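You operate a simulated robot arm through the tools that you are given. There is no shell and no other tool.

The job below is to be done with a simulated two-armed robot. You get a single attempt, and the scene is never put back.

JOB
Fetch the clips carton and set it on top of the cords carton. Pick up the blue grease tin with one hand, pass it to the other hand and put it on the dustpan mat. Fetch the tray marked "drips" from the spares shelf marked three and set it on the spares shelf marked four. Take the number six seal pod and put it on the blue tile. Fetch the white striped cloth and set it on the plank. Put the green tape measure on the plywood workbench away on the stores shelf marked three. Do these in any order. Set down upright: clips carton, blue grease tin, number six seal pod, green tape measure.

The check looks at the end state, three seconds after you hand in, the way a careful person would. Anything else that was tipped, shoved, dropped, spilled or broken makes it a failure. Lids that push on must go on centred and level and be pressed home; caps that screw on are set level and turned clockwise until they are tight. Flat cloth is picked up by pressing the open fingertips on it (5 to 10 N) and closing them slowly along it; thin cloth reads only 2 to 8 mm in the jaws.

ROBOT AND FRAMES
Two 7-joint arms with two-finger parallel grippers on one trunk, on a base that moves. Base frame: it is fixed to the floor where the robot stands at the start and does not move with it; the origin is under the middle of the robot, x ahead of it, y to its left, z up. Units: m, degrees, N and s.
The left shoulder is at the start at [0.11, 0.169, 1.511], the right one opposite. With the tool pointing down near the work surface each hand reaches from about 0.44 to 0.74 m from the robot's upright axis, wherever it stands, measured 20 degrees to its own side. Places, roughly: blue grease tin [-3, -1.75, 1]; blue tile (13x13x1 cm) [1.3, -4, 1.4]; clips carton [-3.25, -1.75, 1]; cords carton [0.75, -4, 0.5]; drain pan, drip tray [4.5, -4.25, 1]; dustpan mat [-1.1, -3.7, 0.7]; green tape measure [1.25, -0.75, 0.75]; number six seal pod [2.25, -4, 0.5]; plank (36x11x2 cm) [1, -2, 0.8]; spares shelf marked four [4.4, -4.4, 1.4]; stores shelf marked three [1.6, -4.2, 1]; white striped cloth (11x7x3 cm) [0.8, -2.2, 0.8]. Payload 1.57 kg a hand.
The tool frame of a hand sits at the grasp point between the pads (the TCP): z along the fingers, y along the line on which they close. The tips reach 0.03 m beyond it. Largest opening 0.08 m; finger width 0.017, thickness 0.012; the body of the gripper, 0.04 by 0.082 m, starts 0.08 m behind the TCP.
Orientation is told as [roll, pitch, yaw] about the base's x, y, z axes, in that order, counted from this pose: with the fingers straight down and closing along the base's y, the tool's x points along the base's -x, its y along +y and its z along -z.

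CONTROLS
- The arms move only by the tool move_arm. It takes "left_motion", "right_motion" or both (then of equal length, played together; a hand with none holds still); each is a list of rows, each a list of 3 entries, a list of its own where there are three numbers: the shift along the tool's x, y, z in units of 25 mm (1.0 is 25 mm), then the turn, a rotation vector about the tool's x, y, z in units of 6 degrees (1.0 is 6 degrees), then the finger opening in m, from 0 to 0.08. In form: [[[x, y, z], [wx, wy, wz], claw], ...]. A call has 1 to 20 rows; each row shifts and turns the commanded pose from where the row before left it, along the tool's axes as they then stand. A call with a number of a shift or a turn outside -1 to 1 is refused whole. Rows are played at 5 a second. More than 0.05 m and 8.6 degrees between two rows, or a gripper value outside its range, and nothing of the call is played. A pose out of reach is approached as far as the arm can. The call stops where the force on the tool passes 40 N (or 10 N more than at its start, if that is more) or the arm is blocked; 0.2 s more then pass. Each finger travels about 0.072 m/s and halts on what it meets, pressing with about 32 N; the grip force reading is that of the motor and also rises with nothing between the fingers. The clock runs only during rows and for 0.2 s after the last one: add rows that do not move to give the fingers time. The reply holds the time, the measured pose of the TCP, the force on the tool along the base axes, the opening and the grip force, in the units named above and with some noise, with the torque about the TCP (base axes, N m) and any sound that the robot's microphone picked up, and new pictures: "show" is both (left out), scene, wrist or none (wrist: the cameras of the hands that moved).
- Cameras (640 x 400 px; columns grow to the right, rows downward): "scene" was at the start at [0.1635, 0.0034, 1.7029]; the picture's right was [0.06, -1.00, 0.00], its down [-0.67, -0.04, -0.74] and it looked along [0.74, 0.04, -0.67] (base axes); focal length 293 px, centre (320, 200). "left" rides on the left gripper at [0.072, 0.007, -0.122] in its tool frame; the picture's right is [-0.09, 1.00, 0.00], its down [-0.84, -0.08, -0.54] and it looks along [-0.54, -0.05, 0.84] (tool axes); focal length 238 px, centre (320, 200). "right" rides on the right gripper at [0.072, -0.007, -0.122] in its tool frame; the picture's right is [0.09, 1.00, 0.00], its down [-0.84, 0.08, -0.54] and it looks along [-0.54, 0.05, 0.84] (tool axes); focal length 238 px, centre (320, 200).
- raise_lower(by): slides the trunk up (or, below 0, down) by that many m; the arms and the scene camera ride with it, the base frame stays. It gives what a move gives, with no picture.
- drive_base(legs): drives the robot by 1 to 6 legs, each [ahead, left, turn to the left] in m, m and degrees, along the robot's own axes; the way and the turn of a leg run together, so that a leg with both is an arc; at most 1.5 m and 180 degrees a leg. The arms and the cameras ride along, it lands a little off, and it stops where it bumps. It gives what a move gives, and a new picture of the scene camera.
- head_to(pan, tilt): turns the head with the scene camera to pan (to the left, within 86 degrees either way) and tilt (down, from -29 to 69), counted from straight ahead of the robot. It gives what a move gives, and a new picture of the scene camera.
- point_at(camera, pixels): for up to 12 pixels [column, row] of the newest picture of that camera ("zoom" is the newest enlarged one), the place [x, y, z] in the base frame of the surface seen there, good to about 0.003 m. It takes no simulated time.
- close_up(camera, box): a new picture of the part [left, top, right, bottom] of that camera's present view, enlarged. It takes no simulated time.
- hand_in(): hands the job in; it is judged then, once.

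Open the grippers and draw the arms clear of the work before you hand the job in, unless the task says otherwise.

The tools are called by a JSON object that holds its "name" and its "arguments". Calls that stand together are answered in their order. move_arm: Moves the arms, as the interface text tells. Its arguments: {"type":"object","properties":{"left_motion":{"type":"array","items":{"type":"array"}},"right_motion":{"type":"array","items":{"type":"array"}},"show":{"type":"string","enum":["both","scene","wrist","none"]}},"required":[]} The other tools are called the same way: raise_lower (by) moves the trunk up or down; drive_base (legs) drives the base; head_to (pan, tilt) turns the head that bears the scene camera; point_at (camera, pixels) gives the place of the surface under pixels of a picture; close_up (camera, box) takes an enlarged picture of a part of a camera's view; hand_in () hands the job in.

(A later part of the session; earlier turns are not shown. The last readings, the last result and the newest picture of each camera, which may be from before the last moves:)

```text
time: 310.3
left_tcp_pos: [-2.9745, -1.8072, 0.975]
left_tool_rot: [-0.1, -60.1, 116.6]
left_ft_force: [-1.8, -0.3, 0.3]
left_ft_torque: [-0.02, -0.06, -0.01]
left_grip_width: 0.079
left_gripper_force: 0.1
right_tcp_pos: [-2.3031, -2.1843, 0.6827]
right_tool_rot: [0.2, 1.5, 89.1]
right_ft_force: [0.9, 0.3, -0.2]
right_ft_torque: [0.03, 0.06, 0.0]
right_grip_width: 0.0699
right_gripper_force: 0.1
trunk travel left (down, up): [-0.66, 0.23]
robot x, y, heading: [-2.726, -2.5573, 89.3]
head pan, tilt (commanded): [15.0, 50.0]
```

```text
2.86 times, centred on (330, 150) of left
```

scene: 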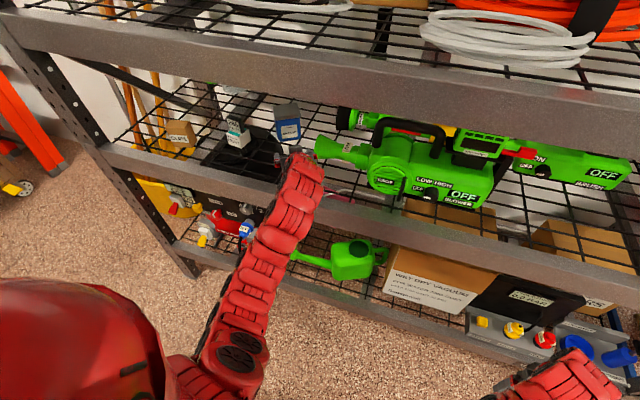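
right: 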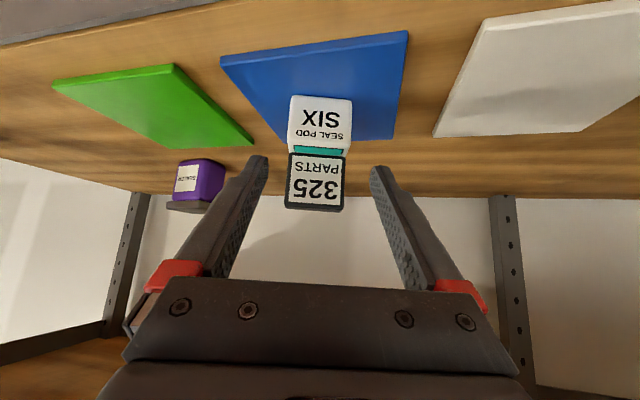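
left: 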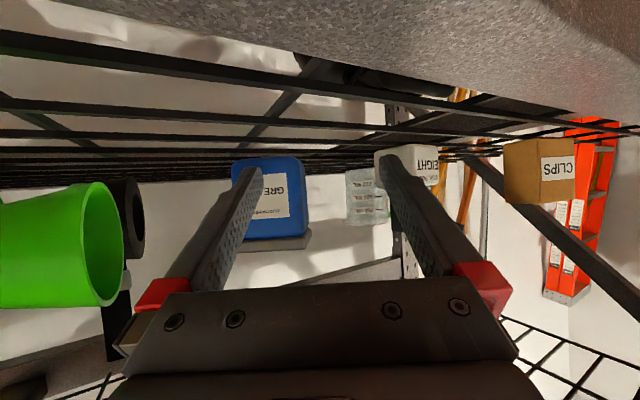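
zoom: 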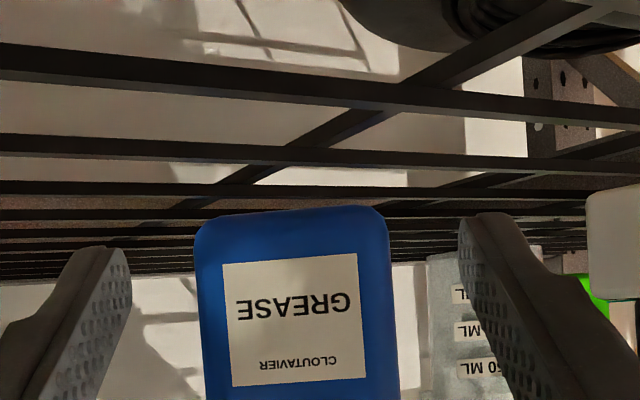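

Grip width dipped to 0.079 with a small side force: the east finger may be touching the blower nozzle. I check the wrist view before moving.

{"name": "move_arm", "arguments": {"left_motion": [[[0, 0, 0], [0, 0, 0], 0.08]], "show": "wrist"}}

{"name": "point_at", "arguments": {"camera": "left", "pixels": [[190, 200], [150, 230], [205, 160], [222, 190], [120, 200], [100, 250]]}}

{"name": "close_up", "arguments": {"camera": "scene", "box": [230, 80, 410, 230]}}

```text
time: 310.7
left_tcp_pos: [-2.9761, -1.8074, 0.9745]
left_tool_rot: [-0.3, -60.1, 116.7]
left_ft_force: [0.8, -0.1, -0.6]
left_ft_torque: [-0.01, 0.01, -0.01]
left_grip_width: 0.0801
left_gripper_force: 0.0
right_tcp_pos: [-2.305, -2.1853, 0.6848]
right_tool_rot: [0.2, 1.5, 89.1]
right_ft_force: [-0.2, -0.1, 0.0]
right_ft_torque: [0.0, -0.01, 0.02]
right_grip_width: 0.0698
right_gripper_force: 0.0
trunk travel left (down, up): [-0.66, 0.23]
robot x, y, heading: [-2.7292, -2.5527, 89.5]
head pan, tilt (commanded): [15.0, 50.0]
```

left: 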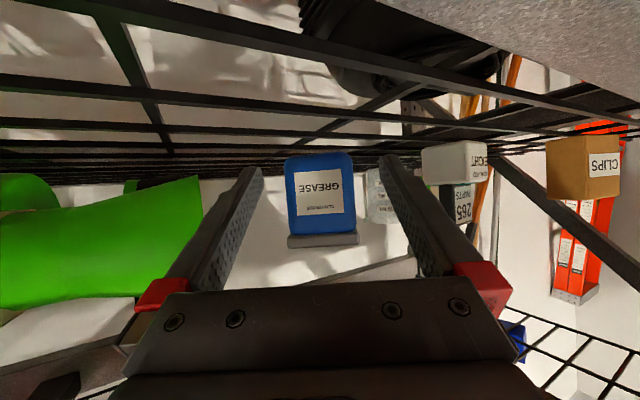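

```text
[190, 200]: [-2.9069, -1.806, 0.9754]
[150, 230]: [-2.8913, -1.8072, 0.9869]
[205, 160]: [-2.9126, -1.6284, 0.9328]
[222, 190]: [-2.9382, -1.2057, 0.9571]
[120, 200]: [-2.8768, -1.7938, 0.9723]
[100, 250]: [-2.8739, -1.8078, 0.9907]
```

```text
2.67 times, centred on (320, 155) of scene
```

zoom: 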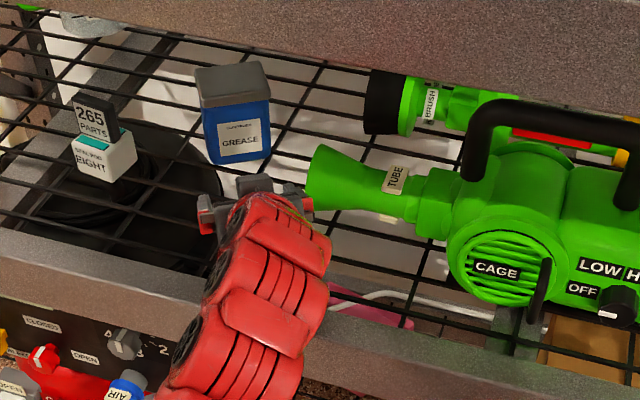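

The nozzle is right beside the open finger, but nothing is displaced and the tin is centred and aligned (column ≈320, label slope matches). Moving along the approach axis takes the hand away from the nozzle, so I drive diagonally in two parts.

{"name": "drive_base", "arguments": {"legs": [[0.05, 0.026, 0]]}}

{"name": "move_arm", "arguments": {"left_motion": [[[0, 0, 0], [0, 0, 0], 0.08]], "show": "wrist"}}

{"name": "close_up", "arguments": {"camera": "left", "box": [220, 110, 420, 260]}}

```text
time: 311.6
left_tcp_pos: [-3.002, -1.7582, 0.9725]
left_tool_rot: [-0.2, -60.0, 116.7]
left_ft_force: [-0.2, 0.1, -0.4]
left_ft_torque: [0.0, -0.02, -0.01]
left_grip_width: 0.0801
left_gripper_force: 0.1
right_tcp_pos: [-2.3293, -2.1342, 0.6828]
right_tool_rot: [0.0, 1.4, 89.1]
right_ft_force: [-0.2, 0.3, -1.2]
right_ft_torque: [-0.02, -0.02, -0.01]
right_grip_width: 0.0701
right_gripper_force: 0.1
trunk travel left (down, up): [-0.66, 0.23]
robot x, y, heading: [-2.7504, -2.5045, 89.4]
head pan, tilt (commanded): [15.0, 50.0]
```

scene: 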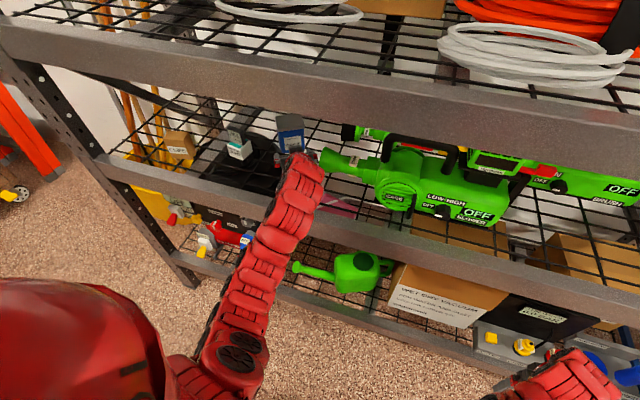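

```text
time: 312.0
left_tcp_pos: [-3.0003, -1.7592, 0.9743]
left_tool_rot: [-0.3, -60.1, 116.7]
left_ft_force: [-0.4, -0.5, 0.2]
left_ft_torque: [0.01, 0.02, 0.01]
left_grip_width: 0.0798
left_gripper_force: 0.1
right_tcp_pos: [-2.3313, -2.136, 0.6846]
right_tool_rot: [0.2, 1.5, 89.1]
right_ft_force: [0.3, 0.5, 0.7]
right_ft_torque: [0.03, -0.03, -0.01]
right_grip_width: 0.0698
right_gripper_force: 0.1
trunk travel left (down, up): [-0.66, 0.23]
robot x, y, heading: [-2.7498, -2.5091, 89.3]
head pan, tilt (commanded): [15.0, 50.0]
```

left: 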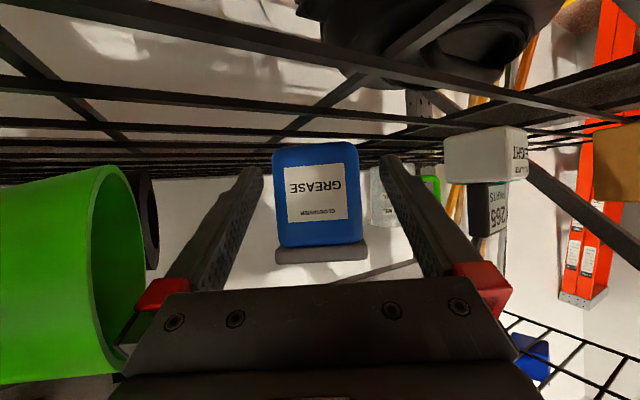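

```text
2.67 times, centred on (320, 185) of left
```

zoom: 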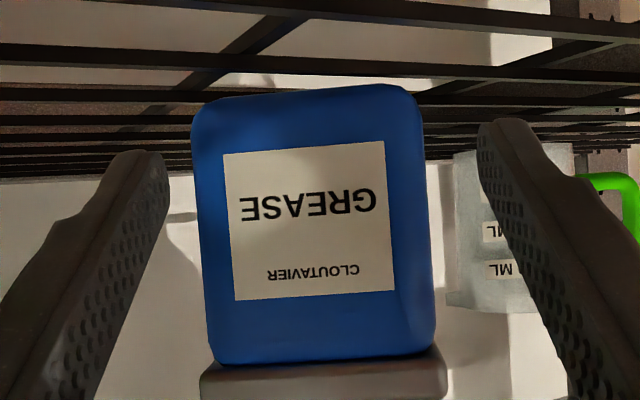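

Aligned within ~2 mm. I advance the last 6.7 cm with the arm for better accuracy.

{"name": "move_arm", "arguments": {"left_motion": [[[-0.335, -0.08, 0.58], [0, 0, 0], 0.08], [[-0.335, 0, 0.58], [0, 0, 0], 0.08], [[-0.335, 0, 0.58], [0, 0, 0], 0.08], [[-0.335, 0, 0.58], [0, 0, 0], 0.08], [[0, 0, 0], [0, 0, 0], 0.08]], "show": "wrist"}}

{"name": "close_up", "arguments": {"camera": "left", "box": [220, 130, 420, 280]}}

```text
time: 313.2
left_tcp_pos: [-3.0287, -1.6976, 0.9757]
left_tool_rot: [-0.3, -60.1, 116.8]
left_ft_force: [0.5, 0.3, 0.3]
left_ft_torque: [-0.01, 0.0, -0.01]
left_grip_width: 0.0802
left_gripper_force: 0.0
right_tcp_pos: [-2.3296, -2.1355, 0.6848]
right_tool_rot: [0.1, 1.3, 89.1]
right_ft_force: [-0.9, 0.2, 0.3]
right_ft_torque: [-0.04, -0.01, 0.0]
right_grip_width: 0.0703
right_gripper_force: 0.0
trunk travel left (down, up): [-0.66, 0.23]
robot x, y, heading: [-2.7507, -2.504, 89.3]
head pan, tilt (commanded): [15.0, 50.0]
```

left: 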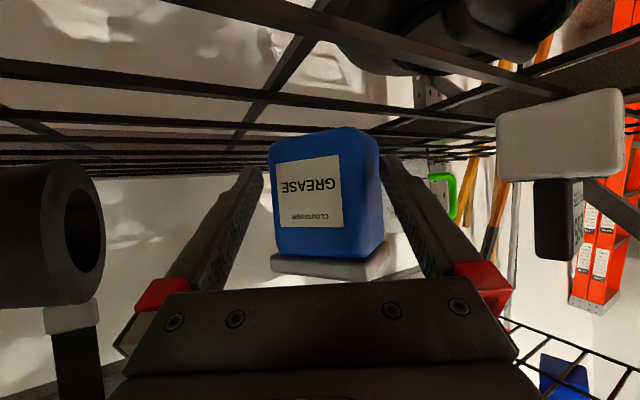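

```text
2.67 times, centred on (320, 205) of left
```

zoom: 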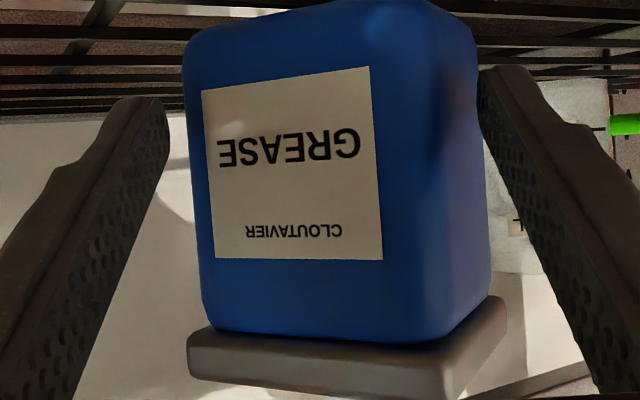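

The tin again shows its west side, as if it turned while I advanced. I measure its faces now.

{"name": "point_at", "arguments": {"camera": "zoom", "pixels": [[195, 170], [230, 170], [300, 170], [370, 170], [395, 170], [420, 170], [450, 170], [475, 170], [160, 150], [490, 150], [300, 355], [490, 320]]}}

{"name": "close_up", "arguments": {"camera": "scene", "box": [250, 90, 350, 170]}}

```text
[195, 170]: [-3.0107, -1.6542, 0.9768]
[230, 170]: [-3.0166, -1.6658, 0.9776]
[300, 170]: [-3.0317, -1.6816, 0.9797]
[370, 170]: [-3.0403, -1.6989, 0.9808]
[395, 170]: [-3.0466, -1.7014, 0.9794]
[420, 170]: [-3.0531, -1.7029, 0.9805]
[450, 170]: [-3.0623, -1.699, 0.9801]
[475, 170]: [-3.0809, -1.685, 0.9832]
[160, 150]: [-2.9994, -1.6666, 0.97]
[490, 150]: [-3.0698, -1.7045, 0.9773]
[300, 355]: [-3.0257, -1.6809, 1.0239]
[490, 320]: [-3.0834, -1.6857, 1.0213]
```

```text
5.00 times, centred on (300, 130) of scene
```

zoom: 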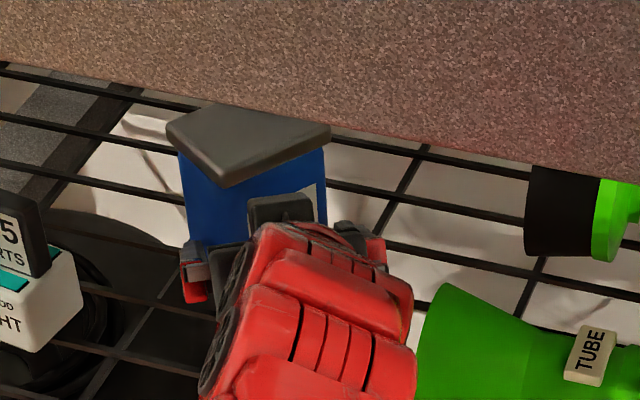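

Working through the geometry: the hand was 5 mm off-centre in tool coordinates (the camera's roll misled the visual check), so the east fingertip nudged the tin's corner. I retract along the same line and re-measure the lid from the scene camera.

{"name": "move_arm", "arguments": {"left_motion": [[[0.335, 0, -0.58], [0, 0, 0], 0.08], [[0.335, 0, -0.58], [0, 0, 0], 0.08], [[0.335, 0, -0.58], [0, 0, 0], 0.08], [[0.335, 0, -0.58], [0, 0, 0], 0.08], [[0.335, 0, -0.58], [0, 0, 0], 0.08], [[0, 0, 0], [0, 0, 0], 0.08]], "show": "both"}}

{"name": "close_up", "arguments": {"camera": "scene", "box": [260, 80, 340, 140]}}

```text
time: 314.6
left_tcp_pos: [-2.9928, -1.7712, 0.9747]
left_tool_rot: [-0.3, -60.1, 116.7]
left_ft_force: [0.3, -0.7, -0.7]
left_ft_torque: [0.0, 0.02, -0.02]
left_grip_width: 0.08
left_gripper_force: 0.1
right_tcp_pos: [-2.3315, -2.135, 0.6841]
right_tool_rot: [0.1, 1.4, 89.1]
right_ft_force: [0.3, -0.4, 0.1]
right_ft_torque: [-0.03, 0.01, -0.03]
right_grip_width: 0.0697
right_gripper_force: 0.1
trunk travel left (down, up): [-0.66, 0.23]
robot x, y, heading: [-2.7528, -2.5035, 89.4]
head pan, tilt (commanded): [15.0, 50.0]
```

scene: 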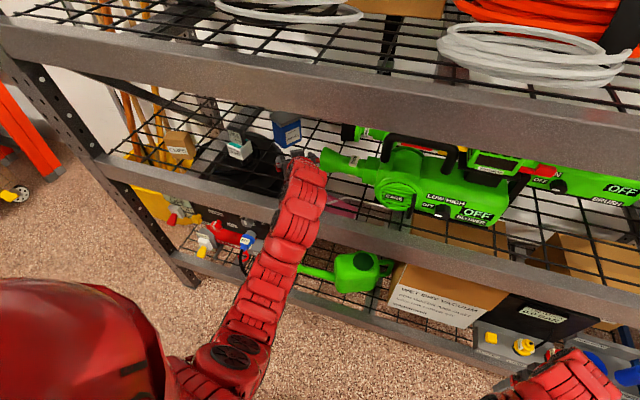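
left: 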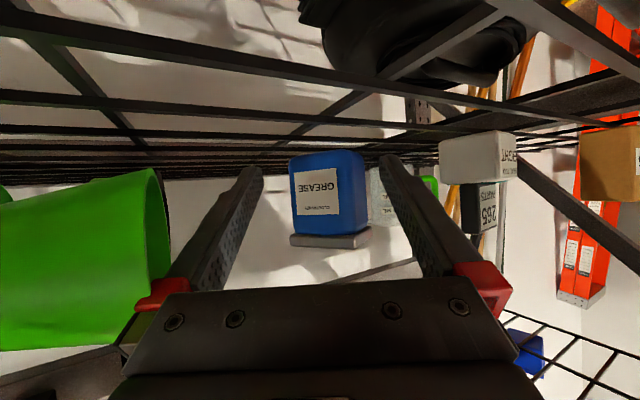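

```text
6.67 times, centred on (300, 110) of scene
```

zoom: 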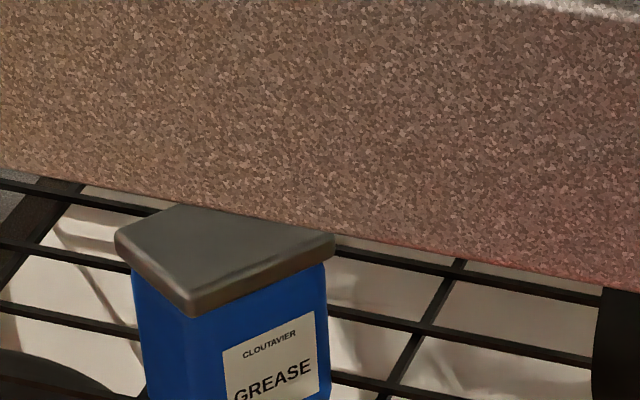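

I measure the lid's visible corners and the face points from both cameras.

{"name": "point_at", "arguments": {"camera": "zoom", "pixels": [[190, 298], [330, 240], [120, 236], [180, 207], [230, 245], [190, 340], [320, 290], [140, 300]]}}

{"name": "point_at", "arguments": {"camera": "left", "pixels": [[294, 190], [305, 190], [320, 190], [332, 190], [340, 190], [350, 190], [360, 190], [366, 190], [295, 210], [335, 210], [364, 210]]}}

```text
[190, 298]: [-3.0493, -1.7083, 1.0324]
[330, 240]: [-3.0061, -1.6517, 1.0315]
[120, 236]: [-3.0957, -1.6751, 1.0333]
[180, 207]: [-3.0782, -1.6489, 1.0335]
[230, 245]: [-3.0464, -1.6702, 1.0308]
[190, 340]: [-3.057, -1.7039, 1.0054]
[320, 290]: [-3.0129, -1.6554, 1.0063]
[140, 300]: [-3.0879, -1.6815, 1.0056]
```

```text
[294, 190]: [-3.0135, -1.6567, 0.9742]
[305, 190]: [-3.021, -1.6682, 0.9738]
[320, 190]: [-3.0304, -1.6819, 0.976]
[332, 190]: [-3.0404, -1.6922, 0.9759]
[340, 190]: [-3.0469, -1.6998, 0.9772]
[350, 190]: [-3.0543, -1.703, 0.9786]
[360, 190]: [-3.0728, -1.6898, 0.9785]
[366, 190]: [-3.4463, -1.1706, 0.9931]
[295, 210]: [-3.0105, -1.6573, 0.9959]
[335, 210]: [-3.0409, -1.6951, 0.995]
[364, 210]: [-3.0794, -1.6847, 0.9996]
```

The tin is now yawed ≈53°, centre (−3.051, −1.663), footprint ≈6.6 × 5.1 cm. Gripping its short (5 cm) dimension with a tool yaw near 68° leaves good margins; I check pod EIGHT's exact position for clearance.

{"name": "close_up", "arguments": {"camera": "scene", "box": [200, 110, 330, 200]}}

{"name": "point_at", "arguments": {"camera": "zoom", "pixels": [[140, 180], [175, 200], [245, 165], [150, 115], [200, 95], [215, 130], [235, 140], [140, 205], [180, 225], [250, 190]]}}

```text
4.44 times, centred on (265, 155) of scene
```

zoom: 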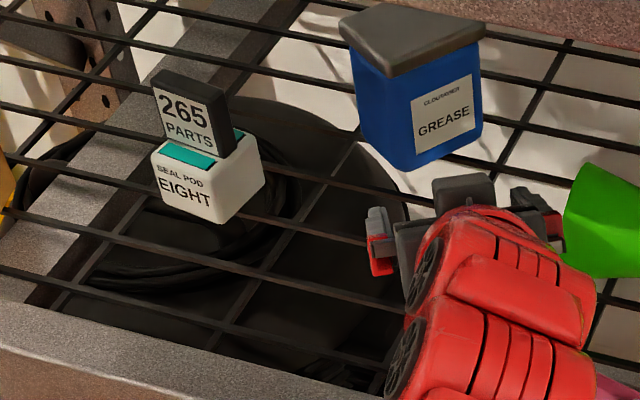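

```text
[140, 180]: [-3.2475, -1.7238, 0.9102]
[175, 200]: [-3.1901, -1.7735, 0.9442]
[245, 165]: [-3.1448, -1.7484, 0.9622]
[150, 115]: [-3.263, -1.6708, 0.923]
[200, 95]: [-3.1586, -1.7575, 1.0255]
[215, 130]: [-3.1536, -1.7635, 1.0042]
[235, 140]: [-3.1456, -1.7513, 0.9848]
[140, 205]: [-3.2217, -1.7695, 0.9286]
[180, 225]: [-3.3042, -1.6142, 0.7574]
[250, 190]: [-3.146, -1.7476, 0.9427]
```

Pod EIGHT's nearest corner is (−3.14, −1.74). A tool yaw of ~71.5° clears it and fits the tin. I ease 2 cm away from the nozzle, then rotate the tool −45° about the vertical.

{"name": "move_arm", "arguments": {"left_motion": [[[-0.3, 0.4, -0.2], [0, 0, 0], 0.08], [[0, 0.4, 0], [0, 0, 0], 0.08], [[0, 0, 0], [0.725, 0, 0.4185], 0.08], [[0, 0, 0], [0.725, 0, 0.4185], 0.08], [[0, 0, 0], [0.725, 0, 0.4185], 0.08], [[0, 0, 0], [0.725, 0, 0.4185], 0.08], [[0, 0, 0], [0.725, 0, 0.4185], 0.08], [[0, 0, 0], [0.725, 0, 0.4185], 0.08], [[0, 0, 0], [0.725, 0, 0.4185], 0.08], [[0, 0, 0], [0.725, 0, 0.4185], 0.08], [[0, 0, 0], [0.725, 0, 0.4185], 0.08], [[0, 0, 0], [0, 0, 0], 0.08]], "show": "both"}}

```text
time: 317.2
left_tcp_pos: [-3.009, -1.7808, 0.9844]
left_tool_rot: [0.0, -60.2, 71.3]
left_ft_force: [-0.2, 0.7, 0.4]
left_ft_torque: [0.04, 0.02, 0.02]
left_grip_width: 0.08
left_gripper_force: 0.0
right_tcp_pos: [-2.3304, -2.1357, 0.684]
right_tool_rot: [0.1, 1.4, 89.1]
right_ft_force: [-0.3, 0.3, 0.2]
right_ft_torque: [0.0, 0.02, 0.01]
right_grip_width: 0.0703
right_gripper_force: 0.1
trunk travel left (down, up): [-0.66, 0.23]
robot x, y, heading: [-2.7528, -2.5045, 89.4]
head pan, tilt (commanded): [15.0, 50.0]
```

scene: 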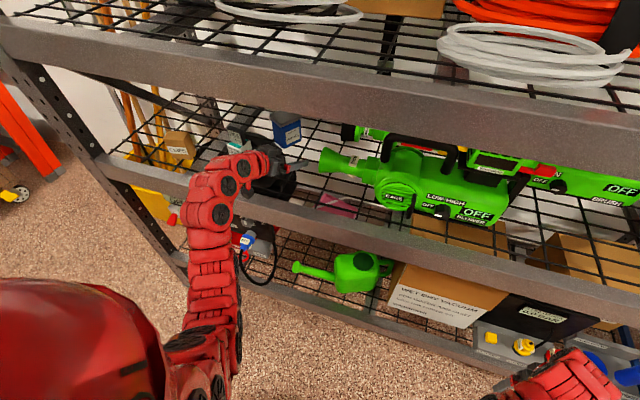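
left: 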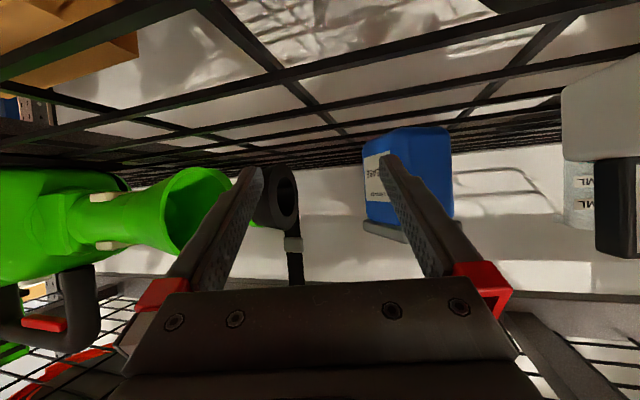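

Yaw 71.3° reached. I re-measure the tin from this viewpoint to compute the lateral offset accurately.

{"name": "close_up", "arguments": {"camera": "left", "box": [340, 110, 480, 260]}}

{"name": "point_at", "arguments": {"camera": "left", "pixels": [[367, 190], [376, 190], [368, 215], [372, 225], [410, 150], [425, 150], [445, 150], [450, 190], [430, 200], [378, 155], [395, 150]]}}

```text
2.67 times, centred on (410, 185) of left
```

zoom: 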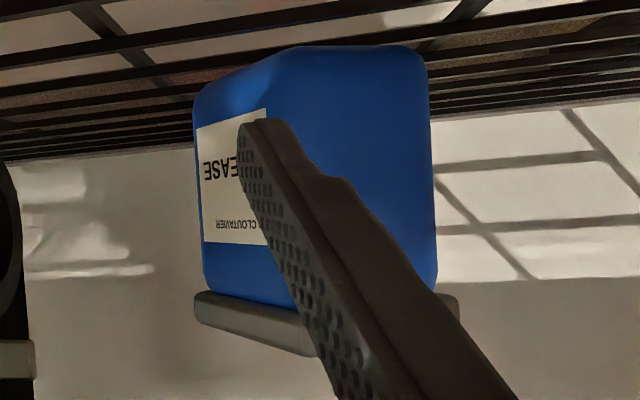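

```text
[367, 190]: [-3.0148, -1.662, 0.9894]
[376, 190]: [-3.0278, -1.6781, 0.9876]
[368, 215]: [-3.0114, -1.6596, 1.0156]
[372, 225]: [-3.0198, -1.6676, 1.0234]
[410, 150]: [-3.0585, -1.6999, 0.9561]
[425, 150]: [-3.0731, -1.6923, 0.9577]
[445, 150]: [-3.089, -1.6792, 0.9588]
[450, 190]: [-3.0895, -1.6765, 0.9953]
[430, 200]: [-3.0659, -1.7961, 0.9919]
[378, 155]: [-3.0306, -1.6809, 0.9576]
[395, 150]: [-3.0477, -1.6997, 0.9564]
```

Refined: centre ≈ (−3.0515, −1.665), body ≈6.2 × 4.8 cm. I move laterally 77 mm to line up, staying clear of the pod.

{"name": "move_arm", "arguments": {"left_motion": [[[0.187, 0.775, -0.12], [0, 0, 0], 0.078], [[0.187, 0.775, -0.12], [0, 0, 0], 0.078], [[0.187, 0.775, -0.12], [0, 0, 0], 0.078], [[0.187, 0.775, -0.12], [0, 0, 0], 0.078], [[0, 0, 0], [0, 0, 0], 0.078]], "show": "both"}}

{"name": "close_up", "arguments": {"camera": "left", "box": [220, 80, 440, 220]}}

```text
time: 318.4
left_tcp_pos: [-3.0895, -1.775, 0.9727]
left_tool_rot: [-0.1, -60.1, 71.2]
left_ft_force: [0.1, -0.2, -0.5]
left_ft_torque: [0.01, -0.02, -0.04]
left_grip_width: 0.078
left_gripper_force: 0.2
right_tcp_pos: [-2.3302, -2.1355, 0.6843]
right_tool_rot: [0.1, 1.4, 89.0]
right_ft_force: [0.5, 0.0, 0.2]
right_ft_torque: [0.0, -0.03, -0.03]
right_grip_width: 0.0699
right_gripper_force: 0.0
trunk travel left (down, up): [-0.66, 0.23]
robot x, y, heading: [-2.7535, -2.4995, 89.3]
head pan, tilt (commanded): [15.0, 50.0]
```

scene: 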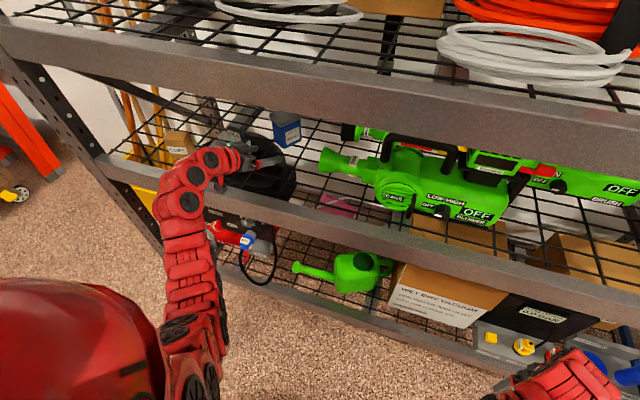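
left: 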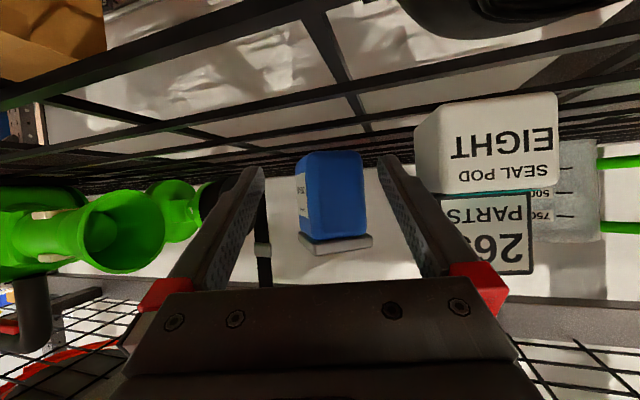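

```text
2.86 times, centred on (330, 150) of left
```

zoom: 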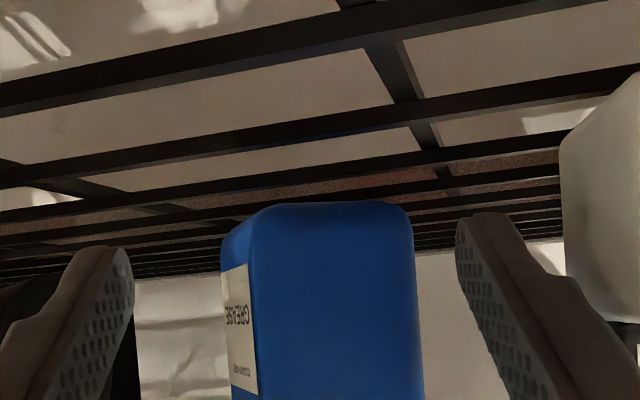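

I verify the tin's position in this tool frame with more points.

{"name": "point_at", "arguments": {"camera": "zoom", "pixels": [[226, 300], [240, 300], [252, 300], [262, 300], [300, 300], [350, 300], [400, 300], [414, 300], [565, 200], [575, 290], [228, 380], [418, 380]]}}

```text
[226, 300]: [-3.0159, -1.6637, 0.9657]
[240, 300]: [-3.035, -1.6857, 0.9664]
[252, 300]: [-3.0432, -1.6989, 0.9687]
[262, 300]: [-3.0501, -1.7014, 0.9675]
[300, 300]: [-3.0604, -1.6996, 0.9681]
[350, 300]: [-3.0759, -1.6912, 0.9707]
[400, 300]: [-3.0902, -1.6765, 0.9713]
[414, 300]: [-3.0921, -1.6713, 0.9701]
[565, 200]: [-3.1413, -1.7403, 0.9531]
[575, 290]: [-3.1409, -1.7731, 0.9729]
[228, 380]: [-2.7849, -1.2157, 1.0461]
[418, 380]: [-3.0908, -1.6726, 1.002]
```

The pod's corner is only just clear of the west finger at this yaw. A yaw of 76° gives more room: I shift 7 mm east, rotate +4.8°, and re-check before advancing.

{"name": "move_arm", "arguments": {"left_motion": [[[0, -0.3, 0], [0, 0, 0], 0.08], [[0, 0, 0], [-0.693, 0, -0.4], 0.08], [[0, 0, 0], [0, 0, 0], 0.08]], "show": "wrist"}}

{"name": "point_at", "arguments": {"camera": "left", "pixels": [[420, 150], [424, 180], [440, 200], [306, 190], [316, 190], [330, 190], [350, 190], [362, 190], [366, 200]]}}

```text
time: 319.2
left_tcp_pos: [-3.0817, -1.7777, 0.9725]
left_tool_rot: [-0.2, -60.0, 76.2]
left_ft_force: [0.6, 0.3, 0.1]
left_ft_torque: [0.03, -0.01, 0.0]
left_grip_width: 0.08
left_gripper_force: 0.0
right_tcp_pos: [-2.3308, -2.135, 0.6841]
right_tool_rot: [0.1, 1.4, 89.1]
right_ft_force: [1.0, 0.7, 0.8]
right_ft_torque: [-0.02, 0.0, 0.02]
right_grip_width: 0.07
right_gripper_force: 0.0
trunk travel left (down, up): [-0.66, 0.23]
robot x, y, heading: [-2.7507, -2.505, 89.5]
head pan, tilt (commanded): [15.0, 50.0]
```

left: 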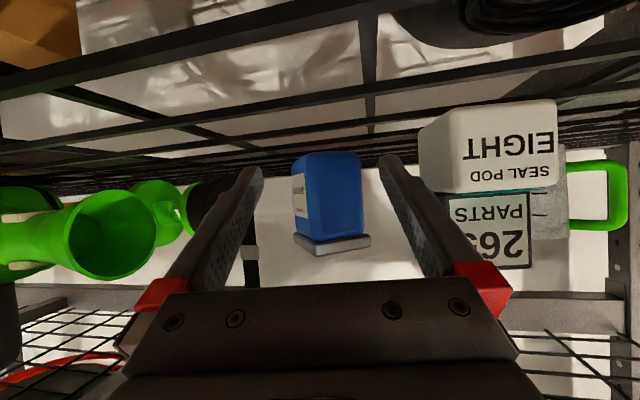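

```text
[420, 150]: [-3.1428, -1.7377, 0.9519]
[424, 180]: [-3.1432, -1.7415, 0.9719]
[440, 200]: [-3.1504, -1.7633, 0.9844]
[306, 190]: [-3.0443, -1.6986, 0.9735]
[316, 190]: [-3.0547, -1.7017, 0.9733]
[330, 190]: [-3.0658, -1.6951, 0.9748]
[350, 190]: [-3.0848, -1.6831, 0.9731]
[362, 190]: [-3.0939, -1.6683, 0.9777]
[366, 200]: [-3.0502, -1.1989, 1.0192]
```

Centred to within a millimetre of the tin's extents, pod clearance ~5 mm. I bias 1.5 mm west and advance 6 cm, then look.

{"name": "move_arm", "arguments": {"left_motion": [[[-0.3, 0.06, 0.52], [0, 0, 0], 0.08], [[-0.3, 0, 0.52], [0, 0, 0], 0.08], [[-0.3, 0, 0.52], [0, 0, 0], 0.08], [[-0.3, 0, 0.52], [0, 0, 0], 0.08], [[0, 0, 0], [0, 0, 0], 0.08]], "show": "wrist"}}

{"name": "close_up", "arguments": {"camera": "left", "box": [220, 110, 440, 250]}}

```text
time: 320.4
left_tcp_pos: [-3.069, -1.7185, 0.9734]
left_tool_rot: [0.0, -60.1, 76.1]
left_ft_force: [-0.6, -1.0, 0.0]
left_ft_torque: [0.0, 0.0, 0.0]
left_grip_width: 0.0799
left_gripper_force: 0.2
right_tcp_pos: [-2.3306, -2.135, 0.6845]
right_tool_rot: [0.2, 1.5, 89.1]
right_ft_force: [1.3, -0.6, 0.1]
right_ft_torque: [0.0, -0.01, 0.01]
right_grip_width: 0.0699
right_gripper_force: 0.1
trunk travel left (down, up): [-0.66, 0.23]
robot x, y, heading: [-2.7544, -2.5054, 89.3]
head pan, tilt (commanded): [15.0, 50.0]
```

left: 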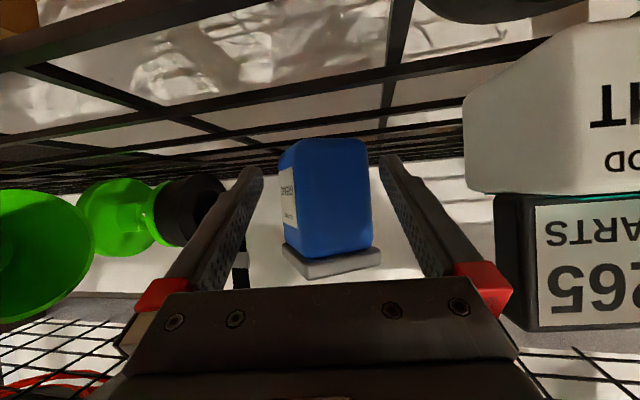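

```text
2.86 times, centred on (330, 180) of left
```

zoom: 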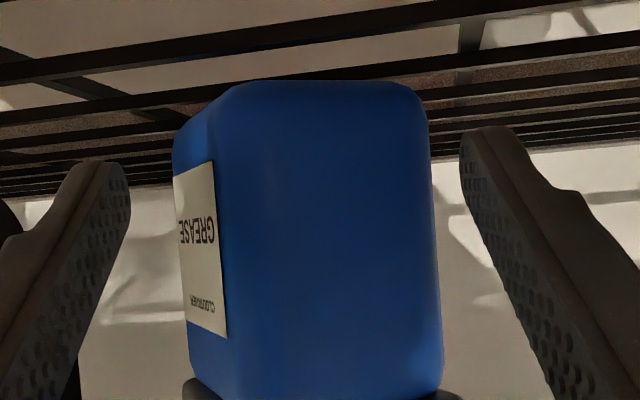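

Looks good: clear margins both sides. I measure the tin edges again from here.

{"name": "point_at", "arguments": {"camera": "zoom", "pixels": [[178, 200], [190, 260], [205, 260], [222, 260], [235, 260], [300, 260], [380, 260], [420, 260], [436, 260], [432, 200], [190, 390]]}}

```text
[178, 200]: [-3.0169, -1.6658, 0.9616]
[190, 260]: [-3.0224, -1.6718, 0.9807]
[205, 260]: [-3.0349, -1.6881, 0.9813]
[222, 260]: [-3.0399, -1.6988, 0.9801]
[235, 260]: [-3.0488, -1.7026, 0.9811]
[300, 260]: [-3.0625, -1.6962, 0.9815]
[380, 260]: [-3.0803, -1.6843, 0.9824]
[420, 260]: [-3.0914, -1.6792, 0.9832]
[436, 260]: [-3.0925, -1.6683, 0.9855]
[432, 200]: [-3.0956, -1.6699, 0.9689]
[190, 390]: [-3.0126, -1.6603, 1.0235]
```

East margin is ~0 by design (a touch there turns the tin into alignment), west margin 4 mm. I advance 3 cm slowly.

{"name": "move_arm", "arguments": {"left_motion": [[[-0.15, 0, 0.26], [0, 0, 0], 0.08], [[-0.15, 0, 0.26], [0, 0, 0], 0.08], [[-0.15, 0, 0.26], [0, 0, 0], 0.08], [[-0.15, 0, 0.26], [0, 0, 0], 0.08], [[0, 0, 0], [0, 0, 0], 0.08]], "show": "wrist"}}

{"name": "close_up", "arguments": {"camera": "left", "box": [220, 120, 440, 260]}}

```text
time: 321.6
left_tcp_pos: [-3.0623, -1.6898, 0.9721]
left_tool_rot: [-0.1, -60.2, 76.1]
left_ft_force: [-1.4, -0.9, 1.3]
left_ft_torque: [0.01, 0.01, 0.05]
left_grip_width: 0.0803
left_gripper_force: 0.1
right_tcp_pos: [-2.3293, -2.1351, 0.6839]
right_tool_rot: [0.2, 1.4, 89.0]
right_ft_force: [0.5, 0.3, -0.7]
right_ft_torque: [0.01, 0.0, 0.03]
right_grip_width: 0.07
right_gripper_force: 0.1
trunk travel left (down, up): [-0.66, 0.23]
robot x, y, heading: [-2.7504, -2.5086, 89.2]
head pan, tilt (commanded): [15.0, 50.0]
```

left: 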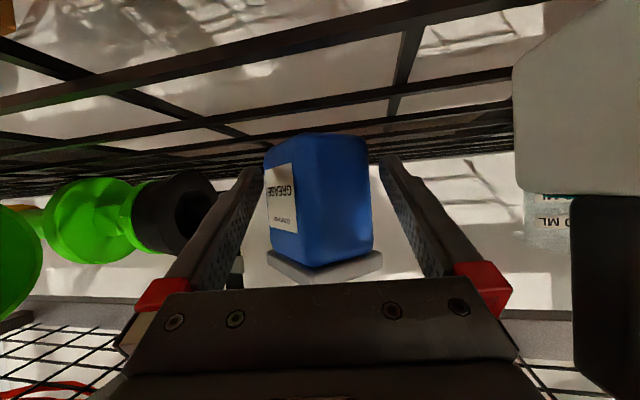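

```text
2.86 times, centred on (330, 190) of left
```

zoom: 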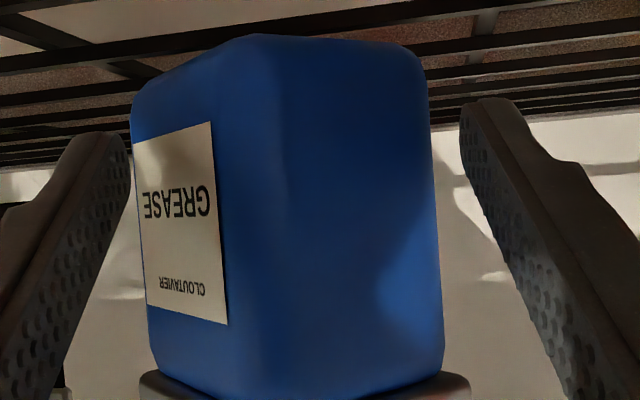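

The label face looks wider now; I measure again.

{"name": "point_at", "arguments": {"camera": "zoom", "pixels": [[138, 200], [160, 200], [200, 200], [235, 200], [255, 200], [280, 200], [340, 200], [400, 200], [430, 200], [120, 200], [475, 180]]}}

```text
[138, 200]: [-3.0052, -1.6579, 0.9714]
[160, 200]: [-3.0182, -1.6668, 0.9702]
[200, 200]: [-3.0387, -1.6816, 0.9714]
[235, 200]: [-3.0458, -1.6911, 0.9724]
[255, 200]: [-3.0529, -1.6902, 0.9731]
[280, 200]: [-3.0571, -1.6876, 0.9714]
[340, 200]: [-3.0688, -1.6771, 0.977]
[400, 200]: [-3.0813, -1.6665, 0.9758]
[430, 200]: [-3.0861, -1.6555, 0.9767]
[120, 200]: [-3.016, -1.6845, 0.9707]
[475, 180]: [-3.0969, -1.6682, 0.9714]
```

The tin turned to ≈40° yaw as it slid on the wires. Now a tool yaw of ~130° (gripping its 6.2 cm side with 9 mm margins, approaching from the south-east) fits best. I back off, shift east, and rotate the tool +54°.

{"name": "move_arm", "arguments": {"left_motion": [[[0.3, 0, -0.52], [0, 0, 0], 0.08], [[0.3, 0, -0.52], [0, 0, 0], 0.08], [[0.4, 0, -0.69], [0, 0, 0], 0.08], [[0.4, 0, -0.69], [0, 0, 0], 0.08], [[0.4, 0, -0.69], [0, 0, 0], 0.08], [[0.4, 0, -0.69], [0, 0, 0], 0.08], [[0, -0.9, 0], [0, 0, 0], 0.08], [[0, -0.9, 0], [0, 0, 0], 0.08], [[0, -0.9, 0], [0, 0, 0], 0.08], [[0, 0, 0], [0, 0, 0], 0.08]], "show": "none"}}

{"name": "move_arm", "arguments": {"left_motion": [[[0, 0, 0], [-0.78, 0, -0.45], 0.08], [[0, 0, 0], [-0.78, 0, -0.45], 0.08], [[0, 0, 0], [-0.78, 0, -0.45], 0.08], [[0, 0, 0], [-0.78, 0, -0.45], 0.08], [[0, 0, 0], [-0.78, 0, -0.45], 0.08], [[0, 0, 0], [-0.78, 0, -0.45], 0.08], [[0, 0, 0], [-0.78, 0, -0.45], 0.08], [[0, 0, 0], [-0.78, 0, -0.45], 0.08], [[0, 0, 0], [-0.78, 0, -0.45], 0.08], [[0, 0, 0], [-0.78, 0, -0.45], 0.08], [[0, 0, 0], [0, 0, 0], 0.08]], "show": "both"}}

```text
time: 323.8
left_tcp_pos: [-3.0233, -1.8124, 0.9713]
left_tool_rot: [-0.3, -60.2, 76.3]
left_ft_force: [-0.2, 0.5, -0.4]
left_ft_torque: [0.01, -0.01, -0.03]
left_grip_width: 0.0801
left_gripper_force: 0.0
right_tcp_pos: [-2.3304, -2.1344, 0.6851]
right_tool_rot: [0.1, 1.4, 89.1]
right_ft_force: [-0.1, 0.3, -0.4]
right_ft_torque: [0.04, 0.0, 0.0]
right_grip_width: 0.0701
right_gripper_force: 0.0
trunk travel left (down, up): [-0.66, 0.23]
robot x, y, heading: [-2.7538, -2.5031, 89.3]
head pan, tilt (commanded): [15.0, 50.0]
```

```text
time: 326.2
left_tcp_pos: [-3.0235, -1.8128, 0.9734]
left_tool_rot: [-0.3, -60.0, 130.6]
left_ft_force: [0.0, -0.5, -0.1]
left_ft_torque: [0.02, -0.02, -0.04]
left_grip_width: 0.08
left_gripper_force: 0.1
right_tcp_pos: [-2.3302, -2.1361, 0.684]
right_tool_rot: [0.1, 1.4, 89.0]
right_ft_force: [-0.2, -0.3, -0.2]
right_ft_torque: [-0.02, -0.03, 0.0]
right_grip_width: 0.07
right_gripper_force: 0.1
trunk travel left (down, up): [-0.66, 0.23]
robot x, y, heading: [-2.7536, -2.5051, 89.5]
head pan, tilt (commanded): [15.0, 50.0]
```

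scene: 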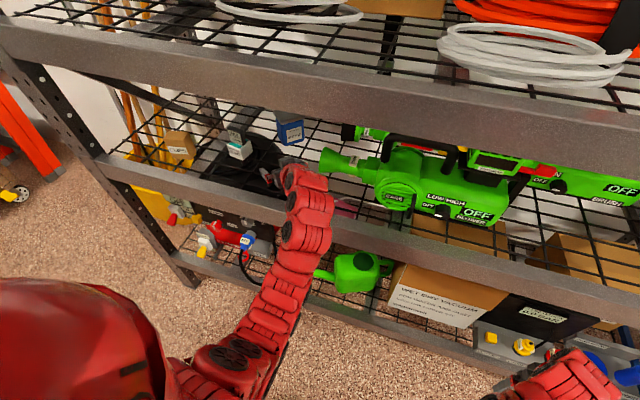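
left: 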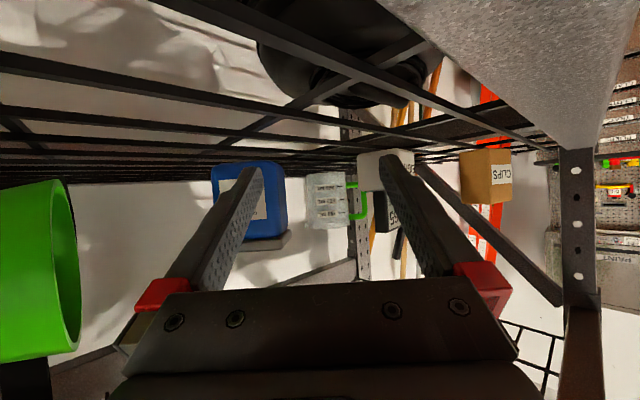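

Yaw 130.6° reached. I measure the tin's lid from the scene camera and its body from the wrist camera.

{"name": "close_up", "arguments": {"camera": "scene", "box": [260, 90, 330, 145]}}

{"name": "point_at", "arguments": {"camera": "zoom", "pixels": [[125, 175], [180, 265], [380, 225], [160, 180], [300, 200], [190, 330], [360, 330], [140, 260], [200, 370], [375, 260]]}}

{"name": "close_up", "arguments": {"camera": "left", "box": [190, 140, 330, 260]}}

```text
7.27 times, centred on (295, 118) of scene
```

zoom: 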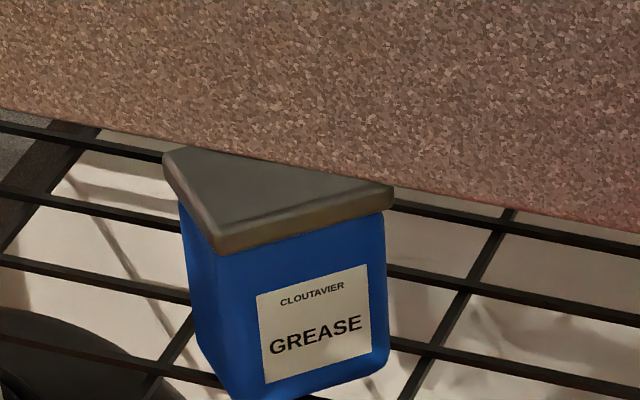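

```text
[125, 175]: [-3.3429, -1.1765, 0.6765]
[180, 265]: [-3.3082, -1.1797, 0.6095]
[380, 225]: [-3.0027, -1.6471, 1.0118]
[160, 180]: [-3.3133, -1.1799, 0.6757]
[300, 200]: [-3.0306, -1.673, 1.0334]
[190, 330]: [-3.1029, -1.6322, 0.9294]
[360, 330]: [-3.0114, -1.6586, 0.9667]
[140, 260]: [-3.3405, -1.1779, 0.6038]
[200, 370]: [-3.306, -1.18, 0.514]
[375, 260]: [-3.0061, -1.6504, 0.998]
```

```text
3.33 times, centred on (260, 200) of left
```

zoom: 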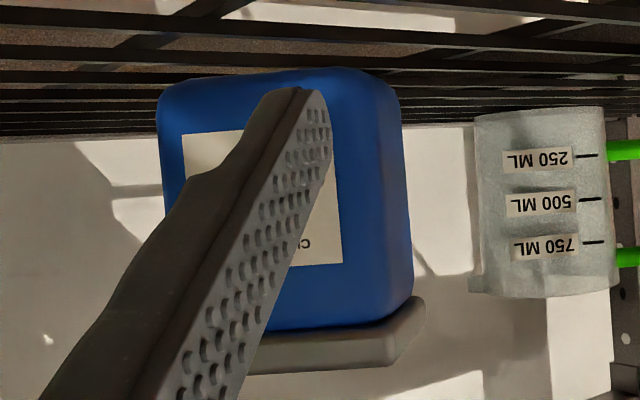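

I query the lid corners and body faces more precisely.

{"name": "point_at", "arguments": {"camera": "zoom", "pixels": [[165, 120], [190, 120], [230, 110], [340, 120], [360, 150], [375, 150], [390, 150], [403, 150], [345, 280], [405, 280]]}}

{"name": "close_up", "arguments": {"camera": "scene", "box": [260, 90, 330, 145]}}

{"name": "point_at", "arguments": {"camera": "zoom", "pixels": [[216, 242], [172, 168], [388, 190], [180, 155], [280, 200], [250, 290], [380, 240], [200, 260], [228, 300]]}}

```text
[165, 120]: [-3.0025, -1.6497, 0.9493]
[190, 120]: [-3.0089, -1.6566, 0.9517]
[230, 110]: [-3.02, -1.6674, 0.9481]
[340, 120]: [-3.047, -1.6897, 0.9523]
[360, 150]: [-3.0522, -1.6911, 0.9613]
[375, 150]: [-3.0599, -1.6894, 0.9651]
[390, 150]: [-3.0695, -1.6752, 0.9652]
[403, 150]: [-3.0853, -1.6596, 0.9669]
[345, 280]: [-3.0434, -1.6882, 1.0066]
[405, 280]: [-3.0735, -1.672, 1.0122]
```

```text
7.27 times, centred on (295, 118) of scene
```

zoom: 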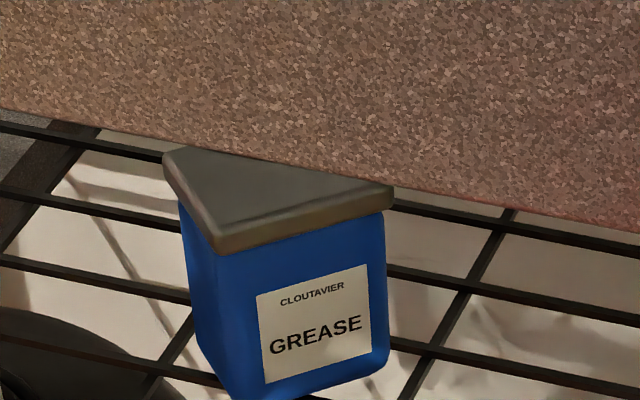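

```text
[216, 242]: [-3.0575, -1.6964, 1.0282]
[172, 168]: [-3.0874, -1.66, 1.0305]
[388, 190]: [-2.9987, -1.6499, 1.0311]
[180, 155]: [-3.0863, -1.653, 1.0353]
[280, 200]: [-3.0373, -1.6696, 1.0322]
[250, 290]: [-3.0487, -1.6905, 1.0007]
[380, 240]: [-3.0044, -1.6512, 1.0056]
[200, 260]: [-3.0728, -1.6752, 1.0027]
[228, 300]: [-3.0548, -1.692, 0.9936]
```

Tin centre ≈ (−3.0435, −1.655), yaw ≈39.5°. Before choosing the path I measure the blower nozzle's rim (top height and extent).

{"name": "close_up", "arguments": {"camera": "scene", "box": [260, 130, 400, 220]}}

{"name": "point_at", "arguments": {"camera": "zoom", "pixels": [[290, 80], [280, 110], [285, 150], [300, 80], [330, 95], [275, 130], [300, 170], [400, 120], [350, 150], [400, 90]]}}

```text
4.44 times, centred on (330, 175) of scene
```

zoom: 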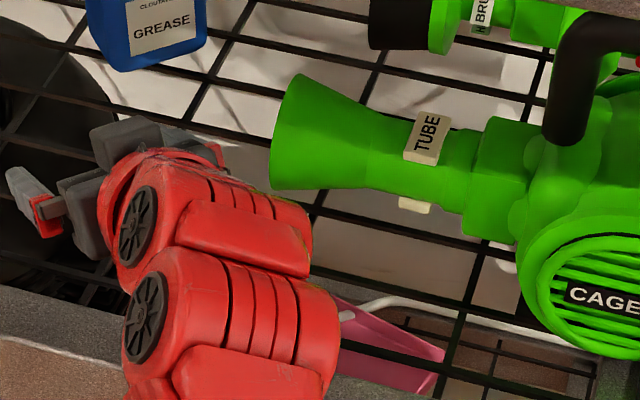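

```text
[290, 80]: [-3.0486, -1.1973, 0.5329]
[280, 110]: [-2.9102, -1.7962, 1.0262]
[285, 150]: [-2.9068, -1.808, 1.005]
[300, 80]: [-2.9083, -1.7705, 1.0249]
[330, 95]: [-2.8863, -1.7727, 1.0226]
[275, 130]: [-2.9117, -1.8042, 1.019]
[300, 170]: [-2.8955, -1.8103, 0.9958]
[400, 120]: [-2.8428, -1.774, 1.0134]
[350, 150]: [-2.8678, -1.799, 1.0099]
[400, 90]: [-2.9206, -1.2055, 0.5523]
```

The nozzle (end x≈−2.91, top z≈1.028) rules out yaw 130°, but yaw 122° with a slightly higher hand (z≈0.99) clears it and leaves ~5 mm margins. I rotate −8.6°, raise 1.7 cm, then move forward and finally sideways to the start point.

{"name": "move_arm", "arguments": {"left_motion": [[[0, 0, 0], [0.62, 0, 0.358], 0.08], [[0, 0, 0], [0.62, 0, 0.358], 0.08], [[-0.58, 0, -0.335], [0, 0, 0], 0.08], [[-0.34, 0, 0.59], [0, 0, 0], 0.08], [[-0.34, 0, 0.59], [0, 0, 0], 0.08], [[-0.34, 0, 0.59], [0, 0, 0], 0.08], [[0, -0.9, 0], [0, 0, 0], 0.08], [[0, -0.9, 0], [0, 0, 0], 0.08], [[0, -0.86, 0], [0, 0, 0], 0.08], [[0, 0, 0], [0, 0, 0], 0.08]], "show": "both"}}

{"name": "close_up", "arguments": {"camera": "left", "box": [220, 100, 440, 240]}}

```text
time: 328.4
left_tcp_pos: [-2.9947, -1.7349, 0.9912]
left_tool_rot: [-0.4, -60.2, 121.9]
left_ft_force: [-9.5, -1.0, 4.3]
left_ft_torque: [-0.15, -0.67, -0.4]
left_grip_width: 0.0751
left_gripper_force: 0.0
right_tcp_pos: [-2.3295, -2.1363, 0.6849]
right_tool_rot: [0.0, 1.3, 89.0]
right_ft_force: [0.8, 0.1, 0.0]
right_ft_torque: [-0.01, -0.02, 0.0]
right_grip_width: 0.07
right_gripper_force: 0.1
trunk travel left (down, up): [-0.66, 0.23]
robot x, y, heading: [-2.753, -2.5027, 89.4]
head pan, tilt (commanded): [15.0, 50.0]
```

scene: 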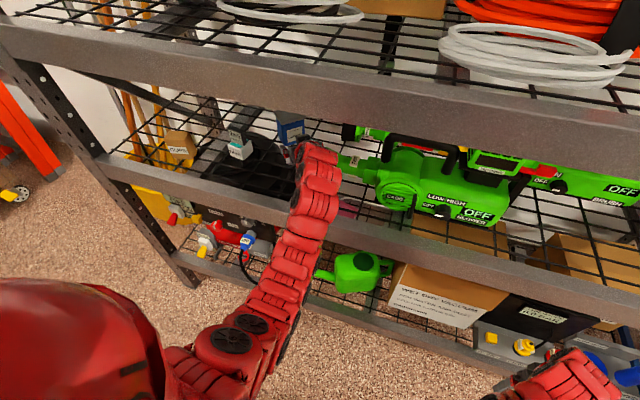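
left: 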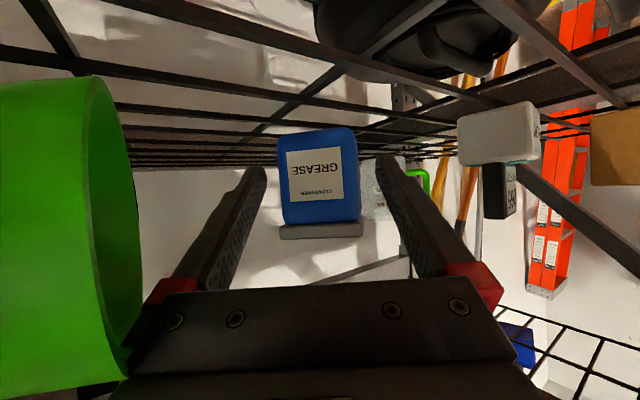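

```text
2.86 times, centred on (330, 170) of left
```

zoom: 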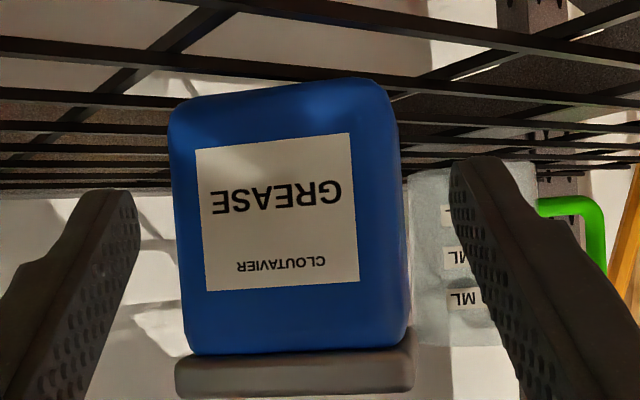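

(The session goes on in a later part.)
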